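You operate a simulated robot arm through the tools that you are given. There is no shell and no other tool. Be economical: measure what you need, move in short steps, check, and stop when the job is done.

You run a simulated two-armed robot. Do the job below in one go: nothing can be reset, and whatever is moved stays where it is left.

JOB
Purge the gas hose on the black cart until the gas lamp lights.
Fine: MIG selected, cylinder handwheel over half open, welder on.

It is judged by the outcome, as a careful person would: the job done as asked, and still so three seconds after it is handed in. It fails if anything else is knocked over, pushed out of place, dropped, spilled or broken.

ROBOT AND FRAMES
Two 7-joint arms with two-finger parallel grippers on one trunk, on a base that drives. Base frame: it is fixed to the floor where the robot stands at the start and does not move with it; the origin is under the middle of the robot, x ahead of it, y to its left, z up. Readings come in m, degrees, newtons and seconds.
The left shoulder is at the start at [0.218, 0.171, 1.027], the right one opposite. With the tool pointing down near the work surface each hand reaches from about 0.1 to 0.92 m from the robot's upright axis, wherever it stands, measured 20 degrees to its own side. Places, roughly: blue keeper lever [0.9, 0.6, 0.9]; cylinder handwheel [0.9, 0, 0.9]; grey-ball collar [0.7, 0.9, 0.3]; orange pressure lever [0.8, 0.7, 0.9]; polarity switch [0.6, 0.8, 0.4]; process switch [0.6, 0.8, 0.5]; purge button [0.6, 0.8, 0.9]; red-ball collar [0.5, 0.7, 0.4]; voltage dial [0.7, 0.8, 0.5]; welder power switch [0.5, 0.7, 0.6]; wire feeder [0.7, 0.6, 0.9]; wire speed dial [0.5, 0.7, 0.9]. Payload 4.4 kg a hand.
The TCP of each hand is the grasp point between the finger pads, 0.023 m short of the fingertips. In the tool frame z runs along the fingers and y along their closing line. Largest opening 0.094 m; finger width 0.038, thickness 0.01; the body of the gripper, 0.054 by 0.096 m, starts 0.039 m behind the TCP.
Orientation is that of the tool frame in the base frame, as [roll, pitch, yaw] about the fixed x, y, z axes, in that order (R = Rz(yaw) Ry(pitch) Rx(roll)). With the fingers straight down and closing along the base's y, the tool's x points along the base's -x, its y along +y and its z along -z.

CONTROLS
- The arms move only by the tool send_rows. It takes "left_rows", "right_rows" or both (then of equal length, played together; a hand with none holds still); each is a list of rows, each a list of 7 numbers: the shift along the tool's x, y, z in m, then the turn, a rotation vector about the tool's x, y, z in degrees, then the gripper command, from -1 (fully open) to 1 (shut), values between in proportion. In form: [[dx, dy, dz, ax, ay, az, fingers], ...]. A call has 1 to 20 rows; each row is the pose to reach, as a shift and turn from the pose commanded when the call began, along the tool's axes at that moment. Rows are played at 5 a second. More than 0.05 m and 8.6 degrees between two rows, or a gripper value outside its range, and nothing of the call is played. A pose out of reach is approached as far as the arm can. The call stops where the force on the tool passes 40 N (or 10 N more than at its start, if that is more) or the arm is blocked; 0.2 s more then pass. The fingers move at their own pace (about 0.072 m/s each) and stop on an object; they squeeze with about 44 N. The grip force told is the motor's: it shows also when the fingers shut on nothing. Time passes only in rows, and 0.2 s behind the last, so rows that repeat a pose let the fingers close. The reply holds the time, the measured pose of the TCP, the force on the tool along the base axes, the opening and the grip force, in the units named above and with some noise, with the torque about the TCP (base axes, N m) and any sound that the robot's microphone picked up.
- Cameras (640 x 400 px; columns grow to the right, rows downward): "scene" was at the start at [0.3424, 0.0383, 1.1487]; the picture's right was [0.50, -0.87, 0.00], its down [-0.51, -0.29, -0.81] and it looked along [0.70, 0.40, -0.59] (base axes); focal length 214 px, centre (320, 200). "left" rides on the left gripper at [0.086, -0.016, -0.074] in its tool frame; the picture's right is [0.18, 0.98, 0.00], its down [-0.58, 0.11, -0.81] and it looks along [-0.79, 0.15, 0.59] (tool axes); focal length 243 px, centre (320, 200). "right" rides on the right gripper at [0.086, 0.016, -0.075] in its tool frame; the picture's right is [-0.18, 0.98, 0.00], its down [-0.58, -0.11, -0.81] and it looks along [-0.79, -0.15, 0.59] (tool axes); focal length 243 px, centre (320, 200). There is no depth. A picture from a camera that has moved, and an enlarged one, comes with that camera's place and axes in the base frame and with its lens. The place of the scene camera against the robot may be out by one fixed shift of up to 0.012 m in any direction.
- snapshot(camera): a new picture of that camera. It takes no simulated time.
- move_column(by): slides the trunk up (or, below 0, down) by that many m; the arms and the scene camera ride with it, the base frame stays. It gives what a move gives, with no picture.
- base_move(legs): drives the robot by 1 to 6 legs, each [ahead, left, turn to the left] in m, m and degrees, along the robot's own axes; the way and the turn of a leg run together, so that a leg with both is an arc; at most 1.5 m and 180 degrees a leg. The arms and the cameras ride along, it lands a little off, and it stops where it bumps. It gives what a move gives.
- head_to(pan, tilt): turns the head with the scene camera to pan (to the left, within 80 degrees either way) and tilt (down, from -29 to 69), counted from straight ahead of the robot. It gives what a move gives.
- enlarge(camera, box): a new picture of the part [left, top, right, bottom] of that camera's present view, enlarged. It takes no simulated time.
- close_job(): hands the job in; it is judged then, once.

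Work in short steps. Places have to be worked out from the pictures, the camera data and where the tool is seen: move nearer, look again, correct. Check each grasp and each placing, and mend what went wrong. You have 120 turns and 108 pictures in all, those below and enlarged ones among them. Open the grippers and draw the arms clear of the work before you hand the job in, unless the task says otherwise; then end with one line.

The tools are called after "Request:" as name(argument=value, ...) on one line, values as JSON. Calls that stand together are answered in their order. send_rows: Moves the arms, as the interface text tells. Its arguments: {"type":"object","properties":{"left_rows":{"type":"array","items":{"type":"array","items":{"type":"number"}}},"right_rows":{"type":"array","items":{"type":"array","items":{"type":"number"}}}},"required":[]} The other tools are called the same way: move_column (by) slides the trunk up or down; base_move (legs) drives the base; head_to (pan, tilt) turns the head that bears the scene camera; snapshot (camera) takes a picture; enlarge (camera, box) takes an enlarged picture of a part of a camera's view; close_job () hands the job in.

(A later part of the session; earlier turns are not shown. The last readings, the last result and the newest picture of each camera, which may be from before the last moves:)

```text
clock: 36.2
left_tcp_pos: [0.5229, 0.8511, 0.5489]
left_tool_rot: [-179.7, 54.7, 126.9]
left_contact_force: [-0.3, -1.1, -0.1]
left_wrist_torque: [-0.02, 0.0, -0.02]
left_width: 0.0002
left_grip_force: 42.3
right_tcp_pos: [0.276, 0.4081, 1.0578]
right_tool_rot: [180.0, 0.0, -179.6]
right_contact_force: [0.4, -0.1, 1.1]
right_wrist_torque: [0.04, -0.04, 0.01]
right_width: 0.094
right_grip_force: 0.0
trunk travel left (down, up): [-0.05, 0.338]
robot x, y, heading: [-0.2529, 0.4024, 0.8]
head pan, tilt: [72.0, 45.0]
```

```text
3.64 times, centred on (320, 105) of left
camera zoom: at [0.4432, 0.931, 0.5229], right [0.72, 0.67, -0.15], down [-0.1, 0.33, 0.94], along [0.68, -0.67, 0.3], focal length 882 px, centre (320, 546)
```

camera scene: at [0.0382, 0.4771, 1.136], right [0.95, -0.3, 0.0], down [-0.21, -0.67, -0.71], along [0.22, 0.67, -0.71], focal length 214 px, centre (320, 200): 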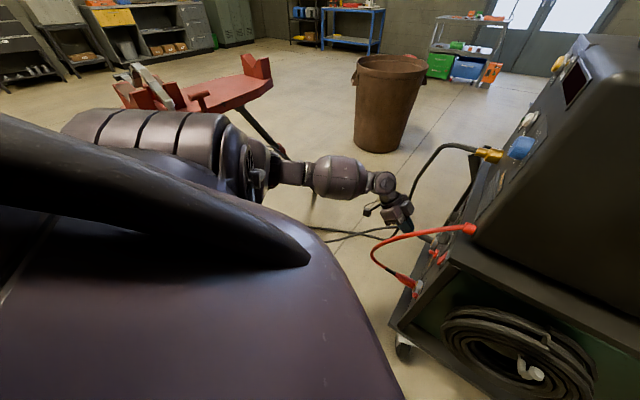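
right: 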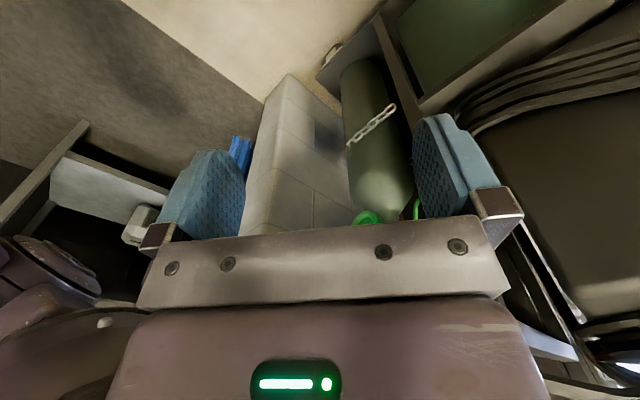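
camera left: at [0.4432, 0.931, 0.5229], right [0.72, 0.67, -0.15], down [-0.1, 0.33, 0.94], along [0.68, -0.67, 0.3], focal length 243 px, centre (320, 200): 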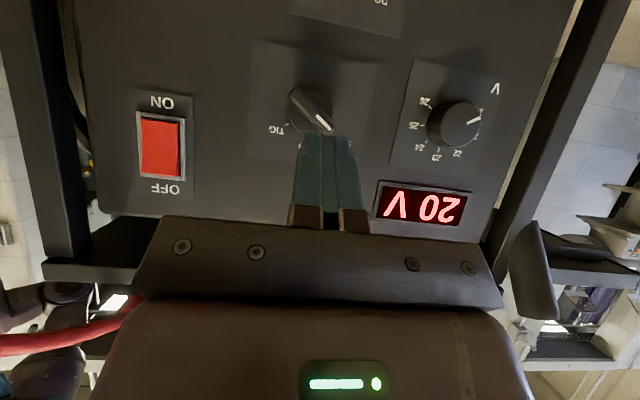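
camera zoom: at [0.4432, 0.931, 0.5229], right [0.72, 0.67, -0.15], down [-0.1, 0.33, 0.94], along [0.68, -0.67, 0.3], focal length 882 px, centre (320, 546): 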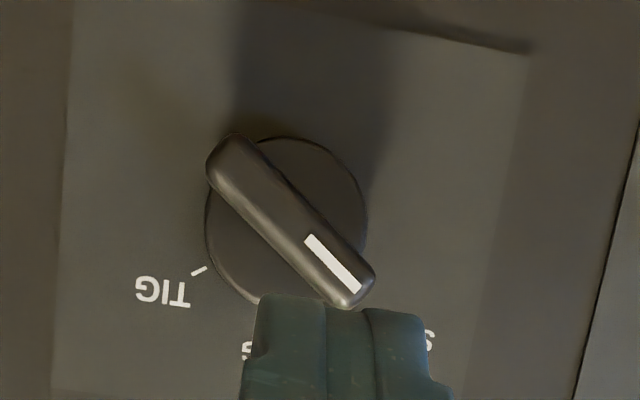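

The bar is centred at (0.588, 0.762, 0.515), about 44 mm long, with its marked end 55° off vertical towards STICK. I'll push that end sideways to vertical with the closed fingers. First I level the fingers and place them beside the marked end, 3 cm out.

Request:
send_rows(left_rows=[[-0.00625, 0.0102, 0.0131, 0, -7.5, 0, 1], [-0.0125, 0.0203, 0.0262, 0, -15, 0, 1], [-0.01875, 0.0305, 0.0394, 0, -22.5, 0, 1], [-0.025, 0.0406, 0.0525, 0, -30, 0, 1]])

Request:
snapshot(camera="left")

Request:
enlarge(camera="scene", box=[360, 150, 500, 290])

```text
clock: 37.2
left_tcp_pos: [0.552, 0.8146, 0.5656]
left_tool_rot: [-178.1, 84.8, 128.6]
left_contact_force: [1.1, 0.3, 1.0]
left_wrist_torque: [0.0, 0.02, 0.0]
left_width: 0.0
left_grip_force: 42.0
left hand out of reach, approached as far as the arm can: row 3, 4
right_tcp_pos: [0.2748, 0.4071, 1.0572]
right_tool_rot: [-180.0, -0.1, -179.6]
right_contact_force: [-1.1, 0.5, 0.1]
right_wrist_torque: [-0.03, -0.04, 0.0]
right_width: 0.0942
right_grip_force: 0.1
trunk travel left (down, up): [-0.05, 0.338]
robot x, y, heading: [-0.2526, 0.403, 0.6]
head pan, tilt: [72.0, 45.0]
```

```text
73 pictures are left
camera left: at [0.4893, 0.8714, 0.4874], right [0.78, 0.6, -0.19], down [-0.36, 0.67, 0.65], along [0.51, -0.44, 0.74], focal length 243 px, centre (320, 200)
```

left: 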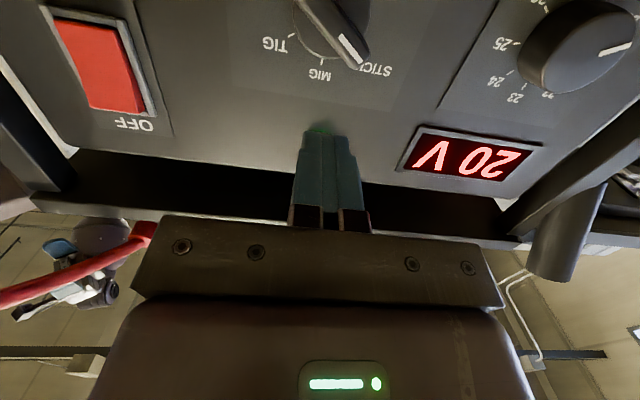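

```text
2.86 times, centred on (430, 220) of scene
camera zoom: at [0.0369, 0.4781, 1.136], right [0.95, -0.3, 0.0], down [-0.21, -0.67, -0.71], along [0.21, 0.67, -0.71], focal length 613 px, centre (6, 143)
```

zoom: 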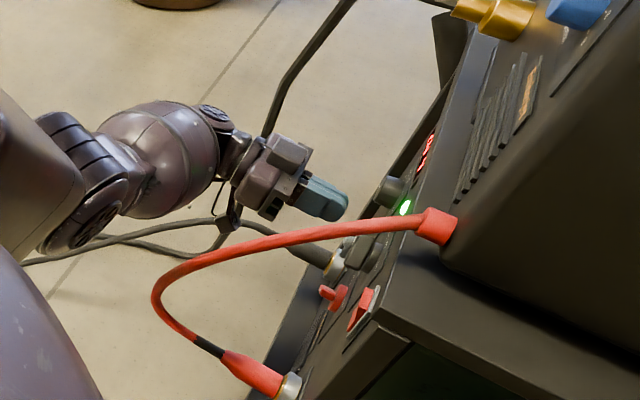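

That pose is out of reach. Instead I'll push the bar's lower, unmarked end the opposite way (same rotation), from a more natural heading farther from the torch cable. I lower the column first to gain reach.

Request:
move_column(by=-0.048)

```text
clock: 38.1
left_tcp_pos: [0.5523, 0.8169, 0.5192]
left_tool_rot: [-179.3, 84.7, 127.3]
left_contact_force: [-0.4, 0.4, 0.7]
left_wrist_torque: [0.03, 0.02, -0.01]
left_width: 0.0
left_grip_force: 42.8
right_tcp_pos: [0.2746, 0.4073, 1.0103]
right_tool_rot: [180.0, 0.0, -179.5]
right_contact_force: [-0.9, -0.1, 0.4]
right_wrist_torque: [0.01, 0.02, 0.0]
right_width: 0.094
right_grip_force: 0.0
trunk travel left (down, up): [-0.002, 0.386]
robot x, y, heading: [-0.2519, 0.4035, 0.5]
head pan, tilt: [72.0, 45.0]
```

I move to the pre-push pose left of and below the bar, 5 cm out, heading -40° and tilt 65°.

Request:
send_rows(left_rows=[[0.003, -0.0136, -0.01, -3.1, 4.9, -0.8, 1], [0.006, -0.027, -0.01, -6.2, 9.8, -1.6, 1], [0.009, -0.041, -0.008, -9.3, 14.8, -2.5, 1], [0.0125, -0.0543, -0.005, -12.4, 19.7, -3.3, 1]])

Request:
snapshot(camera="left")

Request:
enlarge(camera="scene", box=[360, 130, 500, 270])

```text
clock: 39.1
left_tcp_pos: [0.5035, 0.7882, 0.5066]
left_tool_rot: [-179.7, 64.8, 139.7]
left_contact_force: [0.6, 0.5, -0.1]
left_wrist_torque: [-0.02, 0.02, 0.0]
left_width: 0.0
left_grip_force: 42.4
right_tcp_pos: [0.2761, 0.4078, 1.0073]
right_tool_rot: [-180.0, 0.0, -179.5]
right_contact_force: [-0.6, 0.2, 0.6]
right_wrist_torque: [-0.01, 0.02, 0.01]
right_width: 0.0941
right_grip_force: 0.1
trunk travel left (down, up): [-0.002, 0.386]
robot x, y, heading: [-0.2528, 0.4031, 0.6]
head pan, tilt: [72.0, 45.0]
```

```text
71 pictures are left
camera left: at [0.4142, 0.844, 0.4607], right [0.58, 0.8, -0.17], down [-0.29, 0.4, 0.87], along [0.76, -0.45, 0.47], focal length 243 px, centre (320, 200)
```

left: 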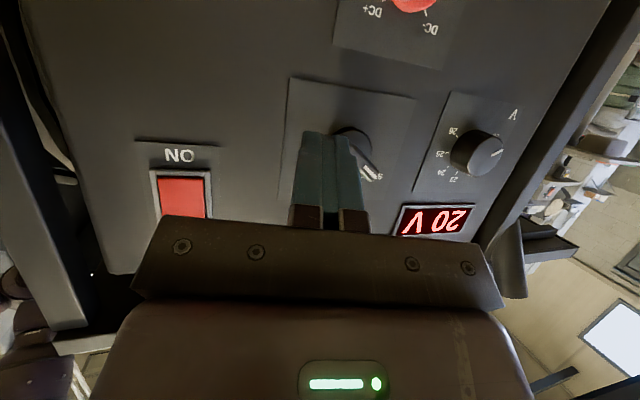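

```text
2.86 times, centred on (430, 200) of scene
camera zoom: at [0.0685, 0.4786, 1.0801], right [0.95, -0.3, 0.0], down [-0.21, -0.67, -0.71], along [0.21, 0.67, -0.71], focal length 613 px, centre (6, 200)
```

zoom: 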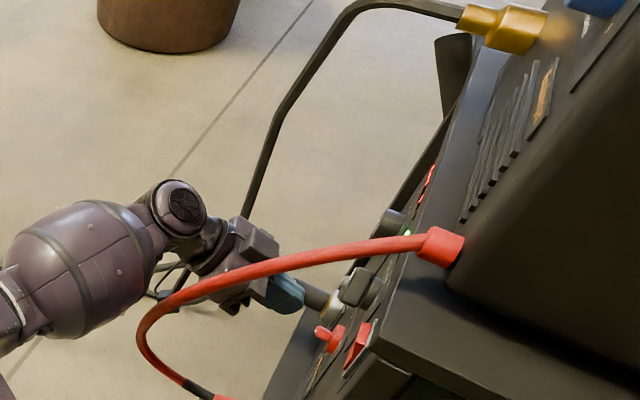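

Position is as planned (4.7 cm left of the knob axis, 5 cm out). I advance 5.5 cm straight in beside the bar.

Request:
send_rows(left_rows=[[-0.0062, -0.0033, 0.0132, 0, 0, 0, 1], [-0.0125, -0.0067, 0.0265, 0, 0, 0, 1], [-0.0187, -0.01, 0.0397, 0, 0, 0, 1], [-0.0228, -0.0122, 0.0485, 0, 0, 0, 1]])

Request:
snapshot(camera="left")

Request:
enlarge(camera="scene", box=[390, 170, 470, 250])

```text
clock: 40.1
left_tcp_pos: [0.5371, 0.7452, 0.5055]
left_tool_rot: [-179.7, 64.8, 139.6]
left_contact_force: [-0.4, 0.8, -0.1]
left_wrist_torque: [0.01, 0.0, 0.05]
left_width: 0.0001
left_grip_force: 42.7
right_tcp_pos: [0.2761, 0.4079, 1.0093]
right_tool_rot: [-180.0, -0.1, -179.6]
right_contact_force: [0.1, 0.5, -0.6]
right_wrist_torque: [-0.04, 0.02, 0.0]
right_width: 0.094
right_grip_force: 0.0
trunk travel left (down, up): [-0.002, 0.386]
robot x, y, heading: [-0.2556, 0.4016, 0.6]
head pan, tilt: [72.0, 45.0]
```

```text
69 pictures are left
camera left: at [0.4474, 0.8009, 0.4607], right [0.58, 0.8, -0.17], down [-0.29, 0.4, 0.87], along [0.76, -0.45, 0.47], focal length 243 px, centre (320, 200)
```

left: 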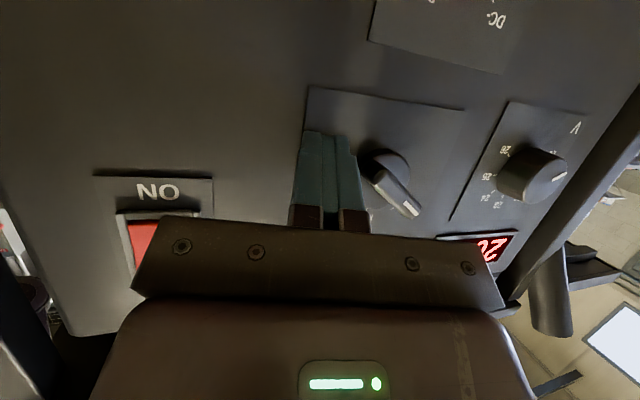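

```text
5.00 times, centred on (430, 210) of scene
camera zoom: at [0.0686, 0.4786, 1.08], right [0.95, -0.3, 0.0], down [-0.21, -0.67, -0.71], along [0.21, 0.67, -0.71], focal length 1072 px, centre (-230, 150)
```

zoom: 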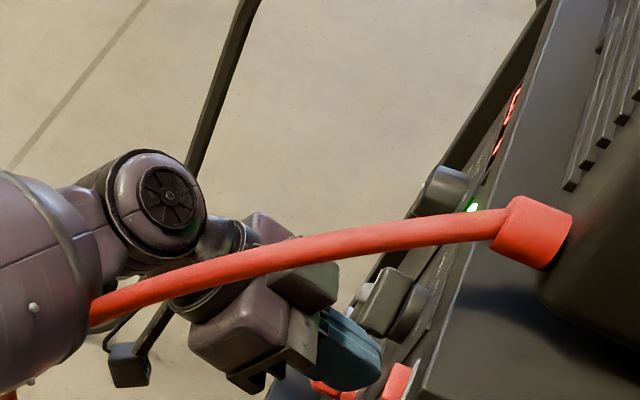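

The fingertips sit left of the bar with no contact. I go 6 mm deeper and push 3.1 cm to the side.

Request:
send_rows(left_rows=[[-0.0025, -0.0013, 0.0053, 0, 0, 0, 1], [-0.0033, 0.0065, 0.0069, 0, 0, 0, 1], [-0.004, 0.0143, 0.0085, 0, 0, 0, 1], [-0.0048, 0.0221, 0.0101, 0, 0, 0, 1], [-0.0051, 0.0255, 0.0108, 0, 0, 0, 1], [-0.0054, 0.0285, 0.0115, 0, 0, 0, 1]])

Request:
snapshot(camera="left")

```text
clock: 40.9
left_tcp_pos: [0.5468, 0.7497, 0.5026]
left_tool_rot: [-179.0, 64.6, 140.0]
left_contact_force: [0.2, 2.7, 0.6]
left_wrist_torque: [0.02, -0.04, 0.05]
left_width: 0.0003
left_grip_force: 42.3
right_tcp_pos: [0.275, 0.4096, 1.009]
right_tool_rot: [180.0, -0.1, -179.4]
right_contact_force: [-0.7, 0.5, 1.2]
right_wrist_torque: [-0.02, 0.01, 0.02]
right_width: 0.094
right_grip_force: 0.0
trunk travel left (down, up): [-0.002, 0.386]
robot x, y, heading: [-0.2543, 0.4028, 0.6]
head pan, tilt: [72.0, 45.0]
stopped in row 3 (left hand): the force on the tool passed its limit at 52 N (the readings are from after the stop); the commanded pose is now the measured one
```

```text
67 pictures are left
camera left: at [0.4554, 0.8056, 0.4584], right [0.58, 0.8, -0.17], down [-0.29, 0.4, 0.87], along [0.76, -0.46, 0.46], focal length 243 px, centre (320, 200)
```

left: 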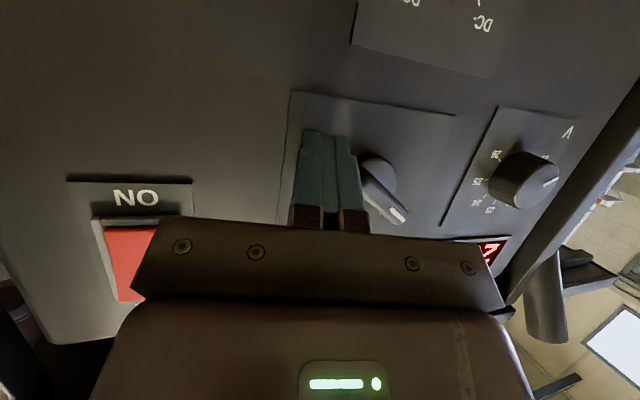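

The push jammed on the bar's end (poor lever arm) and nothing rotated. Better to lift the marked end from below-right. I retract 5 cm and shift 6.3 cm across.

Request:
send_rows(left_rows=[[0.0105, 0.0057, -0.022, 0, 0, 0, 1], [0.0209, 0.0114, -0.044, 0, 0, 0, 1], [0.0179, 0.0417, -0.0376, 0, 0, 0, 1], [0.0148, 0.0724, -0.0312, 0, 0, 0, 1]])

Request:
snapshot(camera="left")

Request:
enlarge(camera="scene", box=[380, 140, 500, 260])

```text
clock: 41.9
left_tcp_pos: [0.5659, 0.8266, 0.5036]
left_tool_rot: [-179.2, 64.5, 140.0]
left_contact_force: [-1.5, 0.3, 0.3]
left_wrist_torque: [0.01, 0.0, 0.04]
left_width: 0.0001
left_grip_force: 42.6
right_tcp_pos: [0.2757, 0.4105, 1.0104]
right_tool_rot: [-180.0, 0.0, -179.5]
right_contact_force: [0.1, -0.3, -0.1]
right_wrist_torque: [-0.01, -0.01, -0.01]
right_width: 0.0941
right_grip_force: 0.0
trunk travel left (down, up): [-0.002, 0.386]
robot x, y, heading: [-0.2552, 0.4033, 0.4]
head pan, tilt: [72.0, 45.0]
```

```text
66 pictures are left
camera left: at [0.4763, 0.8827, 0.458], right [0.58, 0.8, -0.17], down [-0.29, 0.4, 0.87], along [0.76, -0.46, 0.46], focal length 243 px, centre (320, 200)
```

left: 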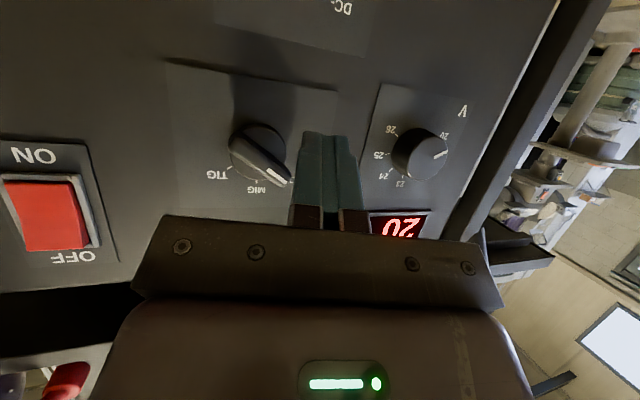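

```text
3.33 times, centred on (440, 200) of scene
camera zoom: at [0.0678, 0.4793, 1.08], right [0.95, -0.3, 0.0], down [-0.21, -0.67, -0.71], along [0.21, 0.67, -0.71], focal length 715 px, centre (-80, 200)
```

zoom: 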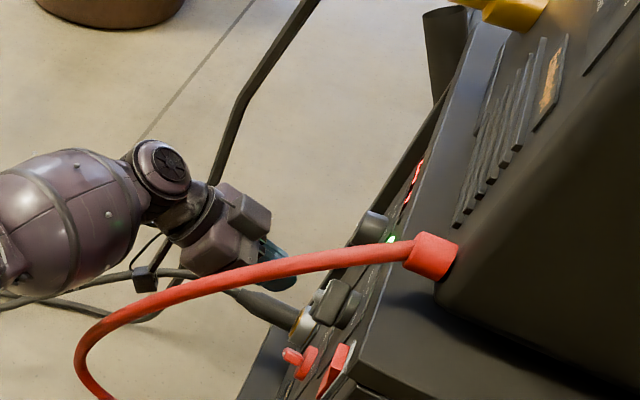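

Placement matches plan: tip 2.6 cm right of the axis and 2.1 cm below. I move in 4.9 cm.

Request:
send_rows(left_rows=[[-0.0068, -0.0037, 0.0144, 0, 0, 0, 1], [-0.0137, -0.0074, 0.0287, 0, 0, 0, 1], [-0.0184, -0.01, 0.0387, 0, 0, 0, 1], [-0.0205, -0.0111, 0.0431, 0, 0, 0, 1]])

Request:
snapshot(camera="left")

```text
clock: 42.8
left_tcp_pos: [0.59, 0.7976, 0.501]
left_tool_rot: [-179.1, 64.2, 140.5]
left_contact_force: [-1.2, 3.4, -0.1]
left_wrist_torque: [-0.07, -0.05, -0.03]
left_width: 0.0
left_grip_force: 42.5
right_tcp_pos: [0.275, 0.4125, 1.009]
right_tool_rot: [179.9, -0.1, -179.1]
right_contact_force: [-0.2, 0.1, -0.8]
right_wrist_torque: [0.02, 0.01, 0.01]
right_width: 0.0941
right_grip_force: 0.1
trunk travel left (down, up): [-0.002, 0.386]
robot x, y, heading: [-0.2571, 0.4057, 0.7]
head pan, tilt: [72.0, 45.0]
stopped in row 4 (left hand): the force on the tool passed its limit at 46 N (the readings are from after the stop); the commanded pose is now the measured one
```

```text
64 pictures are left
camera left: at [0.4988, 0.8531, 0.4572], right [0.57, 0.8, -0.17], down [-0.29, 0.39, 0.87], along [0.77, -0.45, 0.45], focal length 243 px, centre (320, 200)
```

left: 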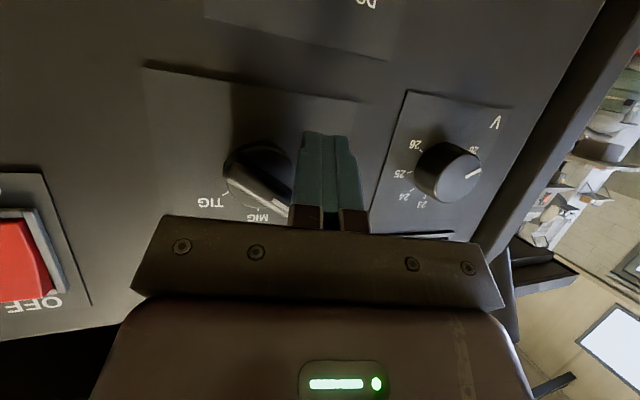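

It met the knob before going beside it. A grasp with the two fingers straddling the bar and a twist will be surer. I retract and level the hand squarely in front of the knob, part-opening the fingers.

Request:
send_rows(left_rows=[[0.0064, -0.0019, -0.0239, 0, 0, 0, 1], [0.0128, -0.0038, -0.0479, 0, 0, 0, 1], [0.015, -0.0045, -0.056, 4.4, -6.9, 1.2, 0.15], [0.017, -0.005, -0.064, 8.8, -13.9, 2.5, 0.15], [0.0192, -0.0057, -0.0718, 13.2, -20.8, 3.7, 0.15], [0.0192, -0.0057, -0.0718, 13.2, -20.8, 3.7, 0.15]])

Request:
snapshot(camera="left")

```text
clock: 44.2
left_tcp_pos: [0.5308, 0.8393, 0.5159]
left_tool_rot: [-177.3, 85.4, 128.8]
left_contact_force: [0.1, -0.2, 0.5]
left_wrist_torque: [-0.01, -0.01, -0.01]
left_width: 0.0401
left_grip_force: 0.1
right_tcp_pos: [0.2743, 0.4125, 1.0095]
right_tool_rot: [-179.9, 0.0, -179.1]
right_contact_force: [0.6, 0.3, 0.8]
right_wrist_torque: [0.01, -0.02, -0.03]
right_width: 0.0939
right_grip_force: 0.0
trunk travel left (down, up): [-0.002, 0.386]
robot x, y, heading: [-0.256, 0.4074, 0.8]
head pan, tilt: [72.0, 45.0]
```

```text
63 pictures are left
camera left: at [0.4696, 0.8962, 0.4368], right [0.79, 0.59, -0.19], down [-0.35, 0.68, 0.65], along [0.51, -0.44, 0.74], focal length 243 px, centre (320, 200)
```

left: 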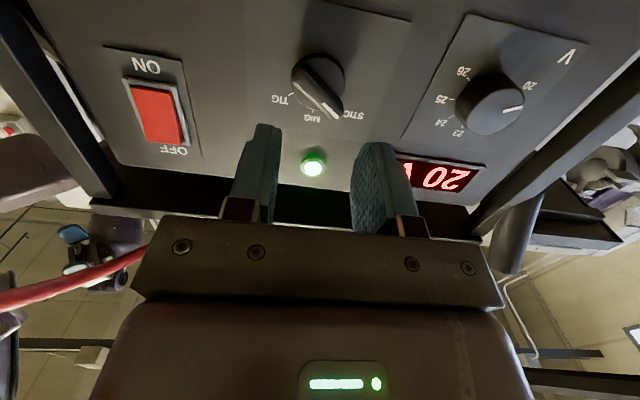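

Reached. Now I roll -55° about the tool axis to align the fingers with the bar.

Request:
send_rows(left_rows=[[0, 0, 0, 0, 0, -7.8, 0.15], [0, 0, 0, 0, 0, -15.7, 0.15], [0, 0, 0, 0, 0, -23.5, 0.15], [0, 0, 0, 0, 0, -31.4, 0.15], [0, 0, 0, 0, 0, -39.2, 0.15], [0, 0, 0, 0, 0, -47, 0.15], [0, 0, 0, 0, 0, -54, 0.15]])

Request:
snapshot(camera="left")

Request:
enlarge(camera="scene", box=[360, 140, 480, 260])

```text
clock: 45.8
left_tcp_pos: [0.5306, 0.8398, 0.5161]
left_tool_rot: [-95.8, 35.4, -147.4]
left_contact_force: [-0.2, -0.3, 0.3]
left_wrist_torque: [0.02, -0.01, 0.0]
left_width: 0.0397
left_grip_force: 0.1
right_tcp_pos: [0.2751, 0.4118, 1.0094]
right_tool_rot: [-179.9, 0.0, -179.2]
right_contact_force: [-0.5, 1.5, -0.1]
right_wrist_torque: [0.03, 0.01, 0.0]
right_width: 0.0939
right_grip_force: 0.0
trunk travel left (down, up): [-0.002, 0.386]
robot x, y, heading: [-0.2515, 0.4078, 0.7]
head pan, tilt: [72.0, 45.0]
```

```text
62 pictures are left
camera left: at [0.4206, 0.8555, 0.486], right [0.3, 0.31, -0.9], down [-0.03, 0.95, 0.32], along [0.95, -0.07, 0.29], focal length 243 px, centre (320, 200)
```

left: 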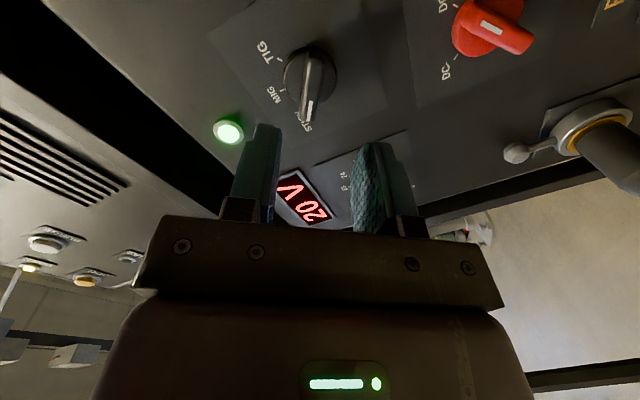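

```text
3.33 times, centred on (420, 200) of scene
camera zoom: at [0.0669, 0.4811, 1.08], right [0.96, -0.3, 0.0], down [-0.21, -0.68, -0.71], along [0.21, 0.68, -0.71], focal length 715 px, centre (-13, 200)
```

zoom: 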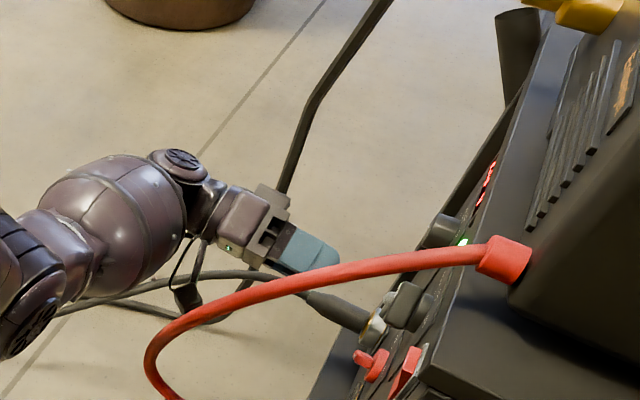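

The rolled hand lines up with the bar (now vertical in view). Computed offset: 5 mm in tool x and 6 mm in y, with 9.6 cm to go. I correct and advance 5.5 cm.

Request:
send_rows(left_rows=[[-0.005, -0.0056, 0.01, 0, 0, 0, 0.15], [-0.005, -0.0056, 0.033, 0, 0, 0, 0.15], [-0.005, -0.0056, 0.055, 0, 0, 0, 0.15]])

Request:
snapshot(camera="left")

```text
clock: 46.6
left_tcp_pos: [0.5638, 0.7949, 0.5182]
left_tool_rot: [-95.9, 35.5, -147.4]
left_contact_force: [0.2, -0.4, 0.3]
left_wrist_torque: [0.0, 0.01, -0.02]
left_width: 0.04
left_grip_force: 0.1
right_tcp_pos: [0.2754, 0.4123, 1.0088]
right_tool_rot: [179.9, 0.0, -179.2]
right_contact_force: [-0.6, -0.2, 0.0]
right_wrist_torque: [0.02, -0.04, -0.03]
right_width: 0.094
right_grip_force: 0.0
trunk travel left (down, up): [-0.002, 0.386]
robot x, y, heading: [-0.2571, 0.4045, 0.9]
head pan, tilt: [72.0, 45.0]
```

```text
60 pictures are left
camera left: at [0.4539, 0.8108, 0.4885], right [0.3, 0.31, -0.9], down [-0.03, 0.95, 0.32], along [0.95, -0.07, 0.29], focal length 243 px, centre (320, 200)
```

left: 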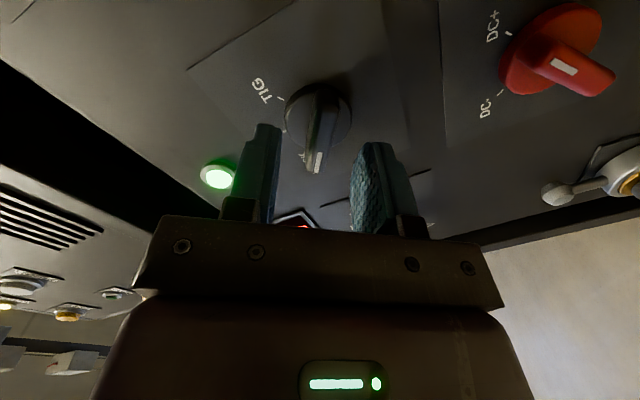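

Perfectly centred on the bar. I advance 2.7 cm more so the tips pass the bar's face by 9 mm, then close.

Request:
send_rows(left_rows=[[0, 0, 0.014, 0, 0, 0, 0.15], [0, 0, 0.023, 0, 0, 0, 0.15], [0, 0, 0.027, 0, 0, 0, 0.15], [0, 0, 0.027, 0, 0, 0, 0.6], [0, 0, 0.027, 0, 0, 0, 1], [0, 0, 0.027, 0, 0, 0, 1]])

Request:
snapshot(camera="left")

```text
clock: 47.5
left_tcp_pos: [0.5775, 0.7788, 0.5155]
left_tool_rot: [-95.8, 35.6, -147.2]
left_contact_force: [-3.7, 1.6, 2.7]
left_wrist_torque: [-0.12, -0.11, -0.02]
left_width: 0.02
left_grip_force: 2.0
right_tcp_pos: [0.273, 0.4147, 1.0087]
right_tool_rot: [-180.0, -0.1, -179.1]
right_contact_force: [0.7, 0.6, -0.4]
right_wrist_torque: [-0.02, 0.0, -0.02]
right_width: 0.0939
right_grip_force: 0.0
trunk travel left (down, up): [-0.002, 0.386]
robot x, y, heading: [-0.2582, 0.4045, 1.3]
head pan, tilt: [72.0, 45.0]
stopped in row 4 (left hand): the force on the tool passed its limit at 57 N (the readings are from after the stop); the commanded pose is now the measured one
```

```text
59 pictures are left
camera left: at [0.4665, 0.7951, 0.4865], right [0.3, 0.31, -0.9], down [-0.03, 0.95, 0.32], along [0.95, -0.07, 0.29], focal length 243 px, centre (320, 200)
```

left: 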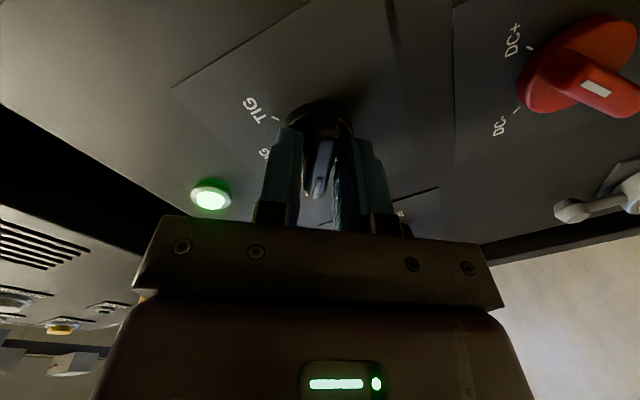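

The tips touched the knob's disc with the bar between the fingers. I now close on it.

Request:
send_rows(left_rows=[[0, 0, 0, 0, 0, 0, 1], [0, 0, 0, 0, 0, 0, 1], [0, 0, 0, 0, 0, 0, 1]])

Request:
enlarge(camera="left", box=[220, 70, 420, 230])

```text
clock: 48.4
left_tcp_pos: [0.5754, 0.7791, 0.517]
left_tool_rot: [-95.9, 35.6, -147.2]
left_contact_force: [-6.1, 4.9, 4.2]
left_wrist_torque: [-0.48, -0.32, -0.79]
left_width: 0.0135
left_grip_force: 44.6
right_tcp_pos: [0.2722, 0.4142, 1.0106]
right_tool_rot: [179.9, 0.1, -179.0]
right_contact_force: [-0.1, -0.4, -0.5]
right_wrist_torque: [0.0, -0.04, -0.03]
right_width: 0.0938
right_grip_force: 0.0
trunk travel left (down, up): [-0.002, 0.386]
robot x, y, heading: [-0.2532, 0.406, 0.9]
head pan, tilt: [72.0, 45.0]
```

```text
2.50 times, centred on (320, 150) of left
camera zoom: at [0.4662, 0.7948, 0.4869], right [0.3, 0.31, -0.9], down [-0.03, 0.95, 0.32], along [0.95, -0.07, 0.29], focal length 606 px, centre (320, 325)
```

zoom: 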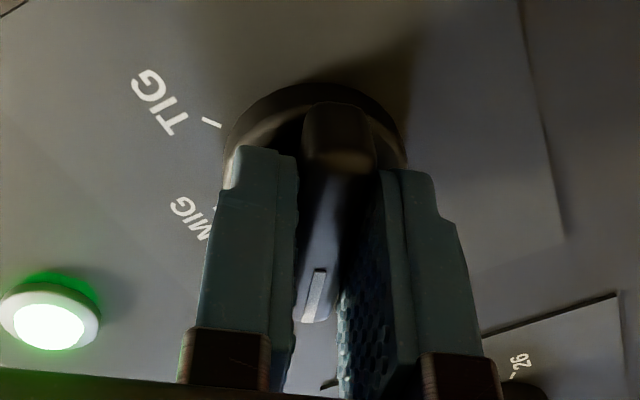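

Gripped (13.5 mm, 45 N). I twist +55° about the tool axis.

Request:
send_rows(left_rows=[[0, 0, 0, 0, 0, 7, 1], [0, 0, 0, 0, 0, 14, 1], [0, 0, 0, 0, 0, 21, 1], [0, 0, 0, 0, 0, 28, 1], [0, 0, 0, 0, 0, 35, 1], [0, 0, 0, 0, 0, 42, 1], [0, 0, 0, 0, 0, 49, 1], [0, 0, 0, 0, 0, 55, 1], [0, 0, 0, 0, 0, 55, 1]])

Request:
enlarge(camera="left", box=[200, 0, 440, 230])

```text
clock: 50.4
left_tcp_pos: [0.5768, 0.7787, 0.5171]
left_tool_rot: [170.0, 85.1, 116.0]
left_contact_force: [-20.6, 3.5, 9.3]
left_wrist_torque: [-0.62, -0.39, -0.52]
left_width: 0.0125
left_grip_force: 44.7
right_tcp_pos: [0.273, 0.4148, 1.0096]
right_tool_rot: [180.0, 0.0, -179.0]
right_contact_force: [0.8, 1.1, 0.2]
right_wrist_torque: [0.02, -0.01, 0.04]
right_width: 0.0937
right_grip_force: 0.0
trunk travel left (down, up): [-0.002, 0.386]
robot x, y, heading: [-0.2548, 0.4024, 1.3]
head pan, tilt: [72.0, 45.0]
```

```text
1.74 times, centred on (320, 115) of left
camera zoom: at [0.5155, 0.8359, 0.4382], right [0.79, 0.59, -0.17], down [-0.36, 0.67, 0.65], along [0.5, -0.45, 0.74], focal length 422 px, centre (320, 348)
```

zoom: 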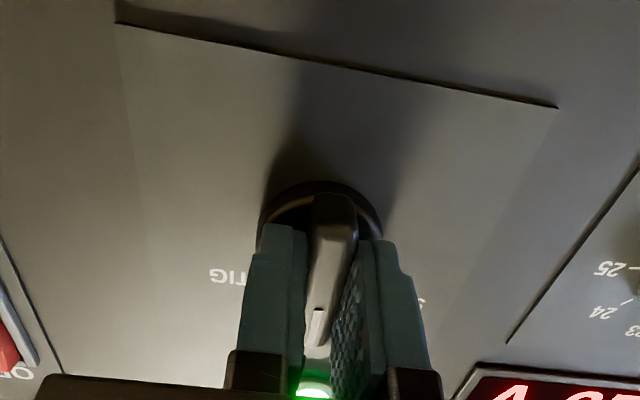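

The knob turned to vertical. I open, back off straight, and check where it rests and what the display shows.

Request:
send_rows(left_rows=[[0, 0, 0, 0, 0, 0, 0.5], [0, 0, 0, 0, 0, 0, 0.2], [0, 0, -0.03, 0, 0, 0, 0.2], [0, 0, -0.07, 0, 0, 0, 0.2], [0, 0, -0.11, 0, 0, 0, 0.2]])

Request:
snapshot(camera="left")

```text
clock: 51.5
left_tcp_pos: [0.5116, 0.8681, 0.5256]
left_tool_rot: [171.0, 85.1, 117.2]
left_contact_force: [0.0, -0.8, 0.3]
left_wrist_torque: [0.0, 0.04, 0.02]
left_width: 0.0375
left_grip_force: 0.1
right_tcp_pos: [0.2746, 0.4146, 1.009]
right_tool_rot: [-180.0, 0.0, -179.0]
right_contact_force: [-0.4, 0.4, -0.2]
right_wrist_torque: [0.0, 0.01, -0.02]
right_width: 0.094
right_grip_force: 0.1
trunk travel left (down, up): [-0.002, 0.386]
robot x, y, heading: [-0.2531, 0.4019, 0.9]
head pan, tilt: [72.0, 45.0]
```

```text
56 pictures are left
camera left: at [0.4513, 0.9244, 0.4467], right [0.79, 0.59, -0.17], down [-0.36, 0.67, 0.65], along [0.5, -0.45, 0.74], focal length 243 px, centre (320, 200)
```

left: 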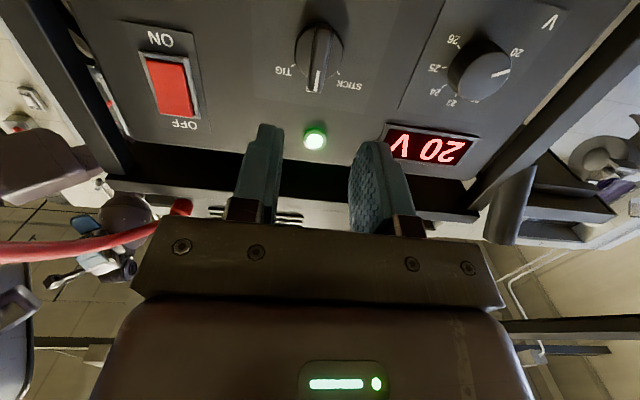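

Request:
enlarge(camera="left", box=[260, 10, 380, 110])

```text
4.00 times, centred on (320, 60) of left
camera zoom: at [0.4513, 0.9244, 0.4467], right [0.79, 0.59, -0.17], down [-0.36, 0.67, 0.65], along [0.5, -0.45, 0.74], focal length 970 px, centre (320, 760)
```

zoom: 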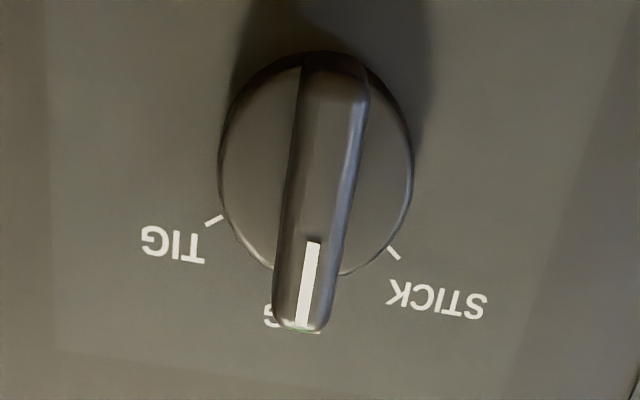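

MIG is selected. Now back to purging: column up, then the hand straight up in the corridor between hose and torch cable.

Request:
move_column(by=0.048)

Request:
send_rows(left_rows=[[-0.045, -0.01, -0.02, 0, 0, 0, 1], [-0.09, -0.02, -0.03, 0, 0, 0, 1], [-0.135, -0.02, -0.03, 0, 0, 0, 1], [-0.18, -0.02, -0.03, 0, 0, 0, 1], [-0.225, -0.02, -0.03, 0, 0, 0, 1], [-0.27, -0.01, -0.03, 0, 0, 0, 1], [-0.315, 0.01, -0.03, 0, 0, 0, 1], [-0.357, 0.03, -0.03, 0, 0, 0, 1]])

Request:
snapshot(camera="left")

```text
clock: 52.5
left_tcp_pos: [0.5118, 0.8671, 0.5697]
left_tool_rot: [173.9, 84.9, 120.1]
left_contact_force: [0.1, 0.7, -1.2]
left_wrist_torque: [-0.04, -0.02, 0.01]
left_width: 0.0378
left_grip_force: 0.1
right_tcp_pos: [0.2749, 0.4152, 1.0553]
right_tool_rot: [180.0, -0.2, -179.1]
right_contact_force: [0.6, 0.1, -0.1]
right_wrist_torque: [-0.04, 0.02, 0.0]
right_width: 0.0942
right_grip_force: 0.0
trunk travel left (down, up): [-0.05, 0.338]
robot x, y, heading: [-0.2616, 0.4048, 1.0]
head pan, tilt: [72.0, 45.0]
```

```text
refused: row 1 steps farther than a row can; nothing moved
```

```text
54 pictures are left
camera left: at [0.4508, 0.9241, 0.4915], right [0.79, 0.59, -0.17], down [-0.36, 0.67, 0.65], along [0.5, -0.45, 0.74], focal length 243 px, centre (320, 200)
```

left: 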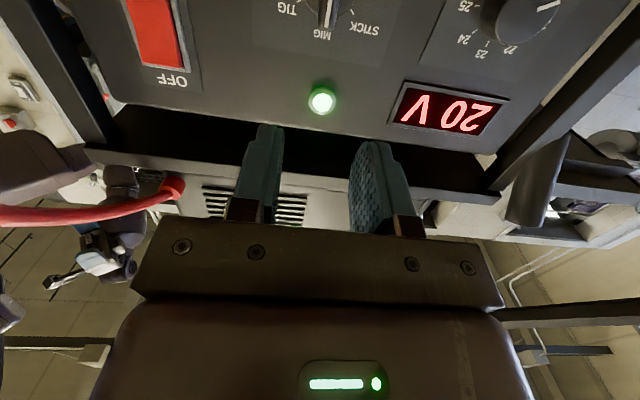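

Refused for step size only; I resend with smaller steps.

Request:
send_rows(left_rows=[[-0.03, -0.01, -0.02, 0, 0, 0, 1], [-0.07, -0.02, -0.03, 0, 0, 0, 1], [-0.115, -0.02, -0.03, 0, 0, 0, 1], [-0.16, -0.02, -0.03, 0, 0, 0, 1], [-0.205, -0.02, -0.03, 0, 0, 0, 1], [-0.25, -0.01, -0.03, 0, 0, 0, 1], [-0.29, 0.01, -0.03, 0, 0, 0, 1], [-0.33, 0.03, -0.03, 0, 0, 0, 1], [-0.357, 0.03, -0.03, 0, 0, 0, 1]])

Request:
snapshot(camera="left")

```text
clock: 54.5
left_tcp_pos: [0.5315, 0.8821, 0.932]
left_tool_rot: [171.8, 85.1, 118.1]
left_contact_force: [-0.7, -0.3, -0.4]
left_wrist_torque: [0.02, 0.0, 0.01]
left_width: 0.0
left_grip_force: 42.4
right_tcp_pos: [0.2742, 0.4135, 1.0569]
right_tool_rot: [-179.9, 0.0, -179.0]
right_contact_force: [-0.9, -0.7, 0.4]
right_wrist_torque: [0.03, -0.01, 0.04]
right_width: 0.0938
right_grip_force: 0.0
trunk travel left (down, up): [-0.05, 0.338]
robot x, y, heading: [-0.2579, 0.4049, 1.1]
head pan, tilt: [72.0, 45.0]
```

```text
53 pictures are left
camera left: at [0.4716, 0.939, 0.8535], right [0.79, 0.59, -0.17], down [-0.36, 0.67, 0.65], along [0.5, -0.45, 0.74], focal length 243 px, centre (320, 200)
```

left: 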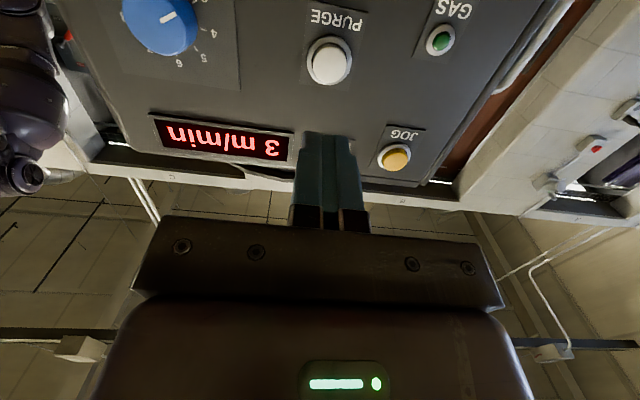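

The feeder display is live now (3 m/min). I advance onto PURGE and hold it.

Request:
send_rows(left_rows=[[-0.006, 0.0088, 0.03, 0, 0, 0, 1], [-0.006, 0.0088, 0.065, 0, 0, 0, 1], [-0.006, 0.0088, 0.095, 0, 0, 0, 1], [-0.006, 0.0088, 0.107, 0, 0, 0, 1], [-0.006, 0.0088, 0.112, 0, 0, 0, 1], [-0.006, 0.0088, 0.116, 0, 0, 0, 1], [-0.006, 0.0088, 0.118, 0, 0, 0, 1], [-0.006, 0.0088, 0.118, 0, 0, 0, 1], [-0.006, 0.0088, 0.118, 0, 0, 0, 1], [-0.006, 0.0088, 0.118, 0, 0, 0, 1], [-0.006, 0.0088, 0.118, 0, 0, 0, 1], [-0.006, 0.0088, 0.118, 0, 0, 0, 1], [-0.006, 0.0088, 0.118, 0, 0, 0, 1], [-0.006, 0.0088, 0.118, 0, 0, 0, 1], [-0.006, 0.0088, 0.118, 0, 0, 0, 1], [-0.006, 0.0088, 0.118, 0, 0, 0, 1], [-0.006, 0.0088, 0.118, 0, 0, 0, 1]])

Request:
snapshot(camera="left")

```text
clock: 58.0
left_tcp_pos: [0.6083, 0.7953, 0.9305]
left_tool_rot: [170.8, 85.2, 117.1]
left_contact_force: [-18.0, 26.0, 0.1]
left_wrist_torque: [-0.27, -0.2, 0.0]
left_width: 0.0
left_grip_force: 42.7
right_tcp_pos: [0.2727, 0.4169, 1.058]
right_tool_rot: [-179.9, 0.1, -179.0]
right_contact_force: [1.1, 0.4, 0.5]
right_wrist_torque: [-0.04, 0.01, -0.02]
right_width: 0.0941
right_grip_force: 0.0
trunk travel left (down, up): [-0.05, 0.338]
robot x, y, heading: [-0.2521, 0.4046, 1.0]
head pan, tilt: [72.0, 45.0]
heard: click
```

```text
52 pictures are left
camera left: at [0.5476, 0.8513, 0.8502], right [0.79, 0.59, -0.17], down [-0.37, 0.67, 0.65], along [0.5, -0.45, 0.74], focal length 243 px, centre (320, 200)
```

left: 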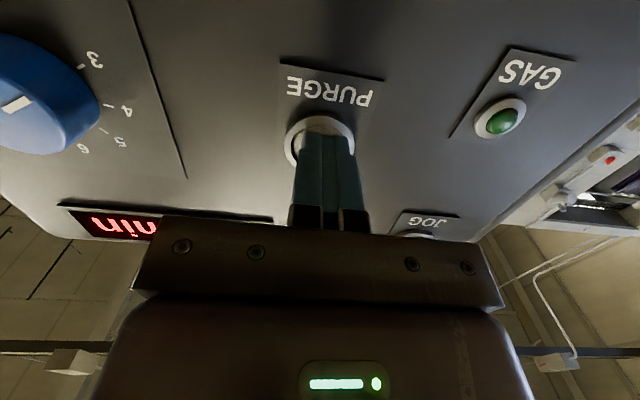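

Pressed about 2.5 s, lamp still dark. I hold another 4 s.

Request:
send_rows(left_rows=[[0, 0, 0, 0, 0, 0, 1], [0, 0, 0, 0, 0, 0, 1], [0, 0, 0, 0, 0, 0, 1], [0, 0, 0, 0, 0, 0, 1], [0, 0, 0, 0, 0, 0, 1], [0, 0, 0, 0, 0, 0, 1], [0, 0, 0, 0, 0, 0, 1], [0, 0, 0, 0, 0, 0, 1], [0, 0, 0, 0, 0, 0, 1], [0, 0, 0, 0, 0, 0, 1], [0, 0, 0, 0, 0, 0, 1], [0, 0, 0, 0, 0, 0, 1], [0, 0, 0, 0, 0, 0, 1], [0, 0, 0, 0, 0, 0, 1], [0, 0, 0, 0, 0, 0, 1], [0, 0, 0, 0, 0, 0, 1], [0, 0, 0, 0, 0, 0, 1], [0, 0, 0, 0, 0, 0, 1], [0, 0, 0, 0, 0, 0, 1], [0, 0, 0, 0, 0, 0, 1]])

Request:
snapshot(camera="left")

Request:
head_to(pan=-5, tilt=20)

Request:
snapshot(camera="scene")

```text
clock: 62.2
left_tcp_pos: [0.6076, 0.7943, 0.9296]
left_tool_rot: [170.8, 85.3, 117.1]
left_contact_force: [-18.6, 25.9, 0.4]
left_wrist_torque: [-0.32, -0.24, 0.01]
left_width: 0.0001
left_grip_force: 42.0
right_tcp_pos: [0.2739, 0.4149, 1.0574]
right_tool_rot: [-179.9, 0.0, -179.0]
right_contact_force: [0.2, 0.0, -1.0]
right_wrist_torque: [0.0, -0.02, -0.01]
right_width: 0.0939
right_grip_force: 0.0
trunk travel left (down, up): [-0.05, 0.338]
robot x, y, heading: [-0.2573, 0.4042, 1.1]
head pan, tilt: [72.0, 45.0]
```

```text
51 pictures are left
camera left: at [0.5475, 0.8513, 0.8501], right [0.79, 0.59, -0.17], down [-0.37, 0.67, 0.65], along [0.5, -0.45, 0.74], focal length 243 px, centre (320, 200)
```

left: 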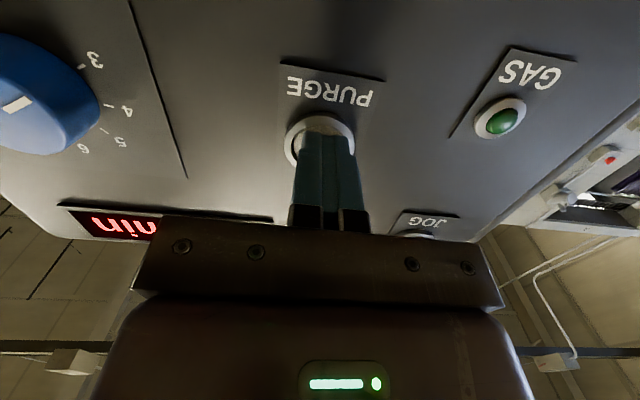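

```text
clock: 63.8
left_tcp_pos: [0.6073, 0.7943, 0.9298]
left_tool_rot: [170.8, 85.3, 117.1]
left_contact_force: [-18.3, 26.4, 0.6]
left_wrist_torque: [-0.34, -0.2, 0.01]
left_width: 0.0
left_grip_force: 42.4
right_tcp_pos: [0.2728, 0.4171, 1.0586]
right_tool_rot: [-179.9, 0.0, -179.0]
right_contact_force: [1.0, 0.8, -0.5]
right_wrist_torque: [-0.02, -0.02, 0.01]
right_width: 0.0941
right_grip_force: 0.1
trunk travel left (down, up): [-0.05, 0.338]
robot x, y, heading: [-0.2529, 0.4045, 1.0]
head pan, tilt: [-5.0, 20.0]
```

```text
50 pictures are left
camera scene: at [0.1025, 0.4002, 1.1752], right [-0.07, -1.0, 0.0], down [-0.34, 0.02, -0.94], along [0.94, -0.07, -0.34], focal length 214 px, centre (320, 200)
```

scene: 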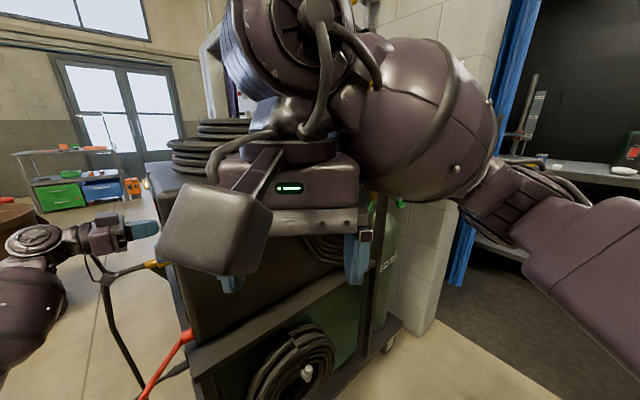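

Still dark after 8 s with power and MIG set, so the gas itself is likely off — the cylinder valve needs checking, but the right arm blocks the view. I release the button and fold the left hand back to its earlier safe pose.

Request:
send_rows(left_rows=[[0, 0, -0.045, 0, 0, 0, 1], [0, 0, -0.09, 0, 0, 0, 1], [0, 0, -0.135, 0, 0, 0, 1], [-0.011, -0.0045, -0.156, 0, 7.7, 0, 1], [-0.023, -0.009, -0.177, 0, 15.4, 0, 1], [-0.034, -0.0135, -0.197, 0, 23.1, 0, 1], [-0.045, -0.018, -0.218, 0, 30.8, 0, 1], [-0.057, -0.0225, -0.239, 0, 38.5, 0, 1], [-0.068, -0.027, -0.26, 0, 46.2, 0, 1], [-0.08, -0.0315, -0.28, 0, 54, 0, 1], [-0.091, -0.036, -0.3, 0, 61.6, 0, 1], [-0.102, -0.04, -0.322, 0, 69.3, 0, 1], [-0.114, -0.0445, -0.342, 0, 77, 0, 1], [-0.125, -0.049, -0.363, 0, 85, 0, 1]])

```text
clock: 66.8
left_tcp_pos: [0.3604, 1.0435, 1.0849]
left_tool_rot: [179.2, 0.1, 126.0]
left_contact_force: [0.1, 0.1, 0.0]
left_wrist_torque: [0.02, -0.01, 0.01]
left_width: 0.0001
left_grip_force: 42.2
right_tcp_pos: [0.2728, 0.4132, 1.0586]
right_tool_rot: [180.0, 0.1, -179.0]
right_contact_force: [-0.1, 0.1, -0.6]
right_wrist_torque: [0.02, -0.02, 0.01]
right_width: 0.094
right_grip_force: 0.1
trunk travel left (down, up): [-0.05, 0.338]
robot x, y, heading: [-0.2555, 0.4059, 0.9]
head pan, tilt: [-5.0, 20.0]
```

Now swing it back to in front of the robot.

Request:
send_rows(left_rows=[[0, -0.032, 0, 0, 0, -6.75, 1], [-0.001, -0.064, 0, 0, 0, -13.5, 1], [-0.002, -0.095, 0, 0, 0, -20.25, 1], [-0.003, -0.127, 0, 0, 0, -27, 1], [-0.004, -0.159, 0, 0, 0, -33.75, 1], [-0.005, -0.191, 0, 0, 0, -40.5, 1], [-0.006, -0.223, 0, 0, 0, -47.25, 1], [-0.0066, -0.2545, 0, 0, 0, -54, 1]])

Request:
base_move(legs=[[0, -0.4, 0], [0.2, 0, 0]])

Request:
head_to(pan=10, tilt=30)

Request:
snapshot(camera="scene")

Request:
snapshot(camera="right")

```text
clock: 68.5
left_tcp_pos: [0.1583, 0.8897, 1.0797]
left_tool_rot: [179.7, 0.7, -179.7]
left_contact_force: [0.0, 0.4, 0.4]
left_wrist_torque: [-0.02, 0.01, -0.02]
left_width: 0.0001
left_grip_force: 42.6
right_tcp_pos: [0.2751, 0.4145, 1.0571]
right_tool_rot: [180.0, 0.0, -179.0]
right_contact_force: [-1.2, -0.3, 0.7]
right_wrist_torque: [0.0, 0.02, 0.01]
right_width: 0.0941
right_grip_force: 0.1
trunk travel left (down, up): [-0.05, 0.338]
robot x, y, heading: [-0.255, 0.403, 1.1]
head pan, tilt: [-5.0, 20.0]
```

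```text
clock: 73.8
left_tcp_pos: [0.3641, 0.497, 1.0792]
left_tool_rot: [179.7, 0.7, -179.6]
left_contact_force: [-0.6, -0.5, -1.2]
left_wrist_torque: [0.02, -0.01, -0.05]
left_width: 0.0
left_grip_force: 42.2
right_tcp_pos: [0.4802, 0.0221, 1.0567]
right_tool_rot: [-180.0, -0.1, -178.8]
right_contact_force: [0.7, -0.3, 0.1]
right_wrist_torque: [0.0, -0.03, 0.01]
right_width: 0.0942
right_grip_force: 0.1
trunk travel left (down, up): [-0.05, 0.338]
robot x, y, heading: [-0.0509, 0.0118, 1.4]
head pan, tilt: [-5.0, 20.0]
```

```text
clock: 74.6
left_tcp_pos: [0.3642, 0.496, 1.0805]
left_tool_rot: [179.7, 0.7, -179.5]
left_contact_force: [0.3, -0.2, 0.9]
left_wrist_torque: [0.0, -0.03, 0.02]
left_width: 0.0001
left_grip_force: 42.5
right_tcp_pos: [0.4808, 0.0206, 1.0575]
right_tool_rot: [-179.9, 0.1, -178.8]
right_contact_force: [1.1, -0.2, -0.7]
right_wrist_torque: [-0.01, 0.02, 0.0]
right_width: 0.0939
right_grip_force: 0.1
trunk travel left (down, up): [-0.05, 0.338]
robot x, y, heading: [-0.0519, 0.0087, 1.3]
head pan, tilt: [10.0, 30.0]
```

```text
49 pictures are left
camera scene: at [0.3058, 0.0279, 1.1586], right [0.19, -0.98, 0.0], down [-0.49, -0.1, -0.87], along [0.85, 0.17, -0.5], focal length 214 px, centre (320, 200)
```

scene: 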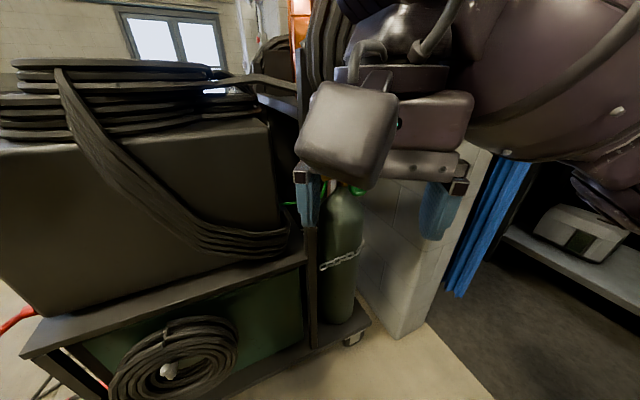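

```text
48 pictures are left
camera right: at [0.3931, 0.0351, 1.1314], right [0.16, 0.99, 0.0], down [0.58, -0.1, 0.81], along [0.8, -0.13, -0.59], focal length 243 px, centre (320, 200)
```

right: 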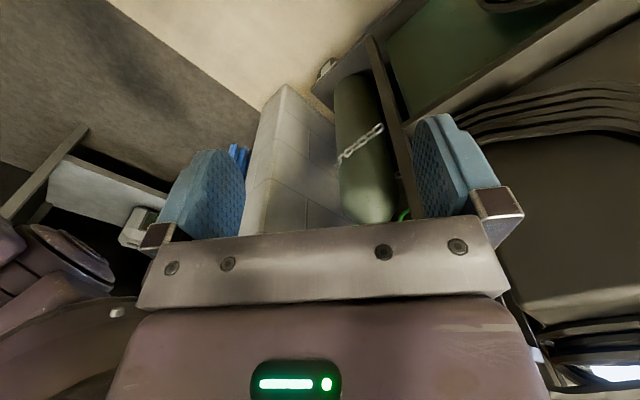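

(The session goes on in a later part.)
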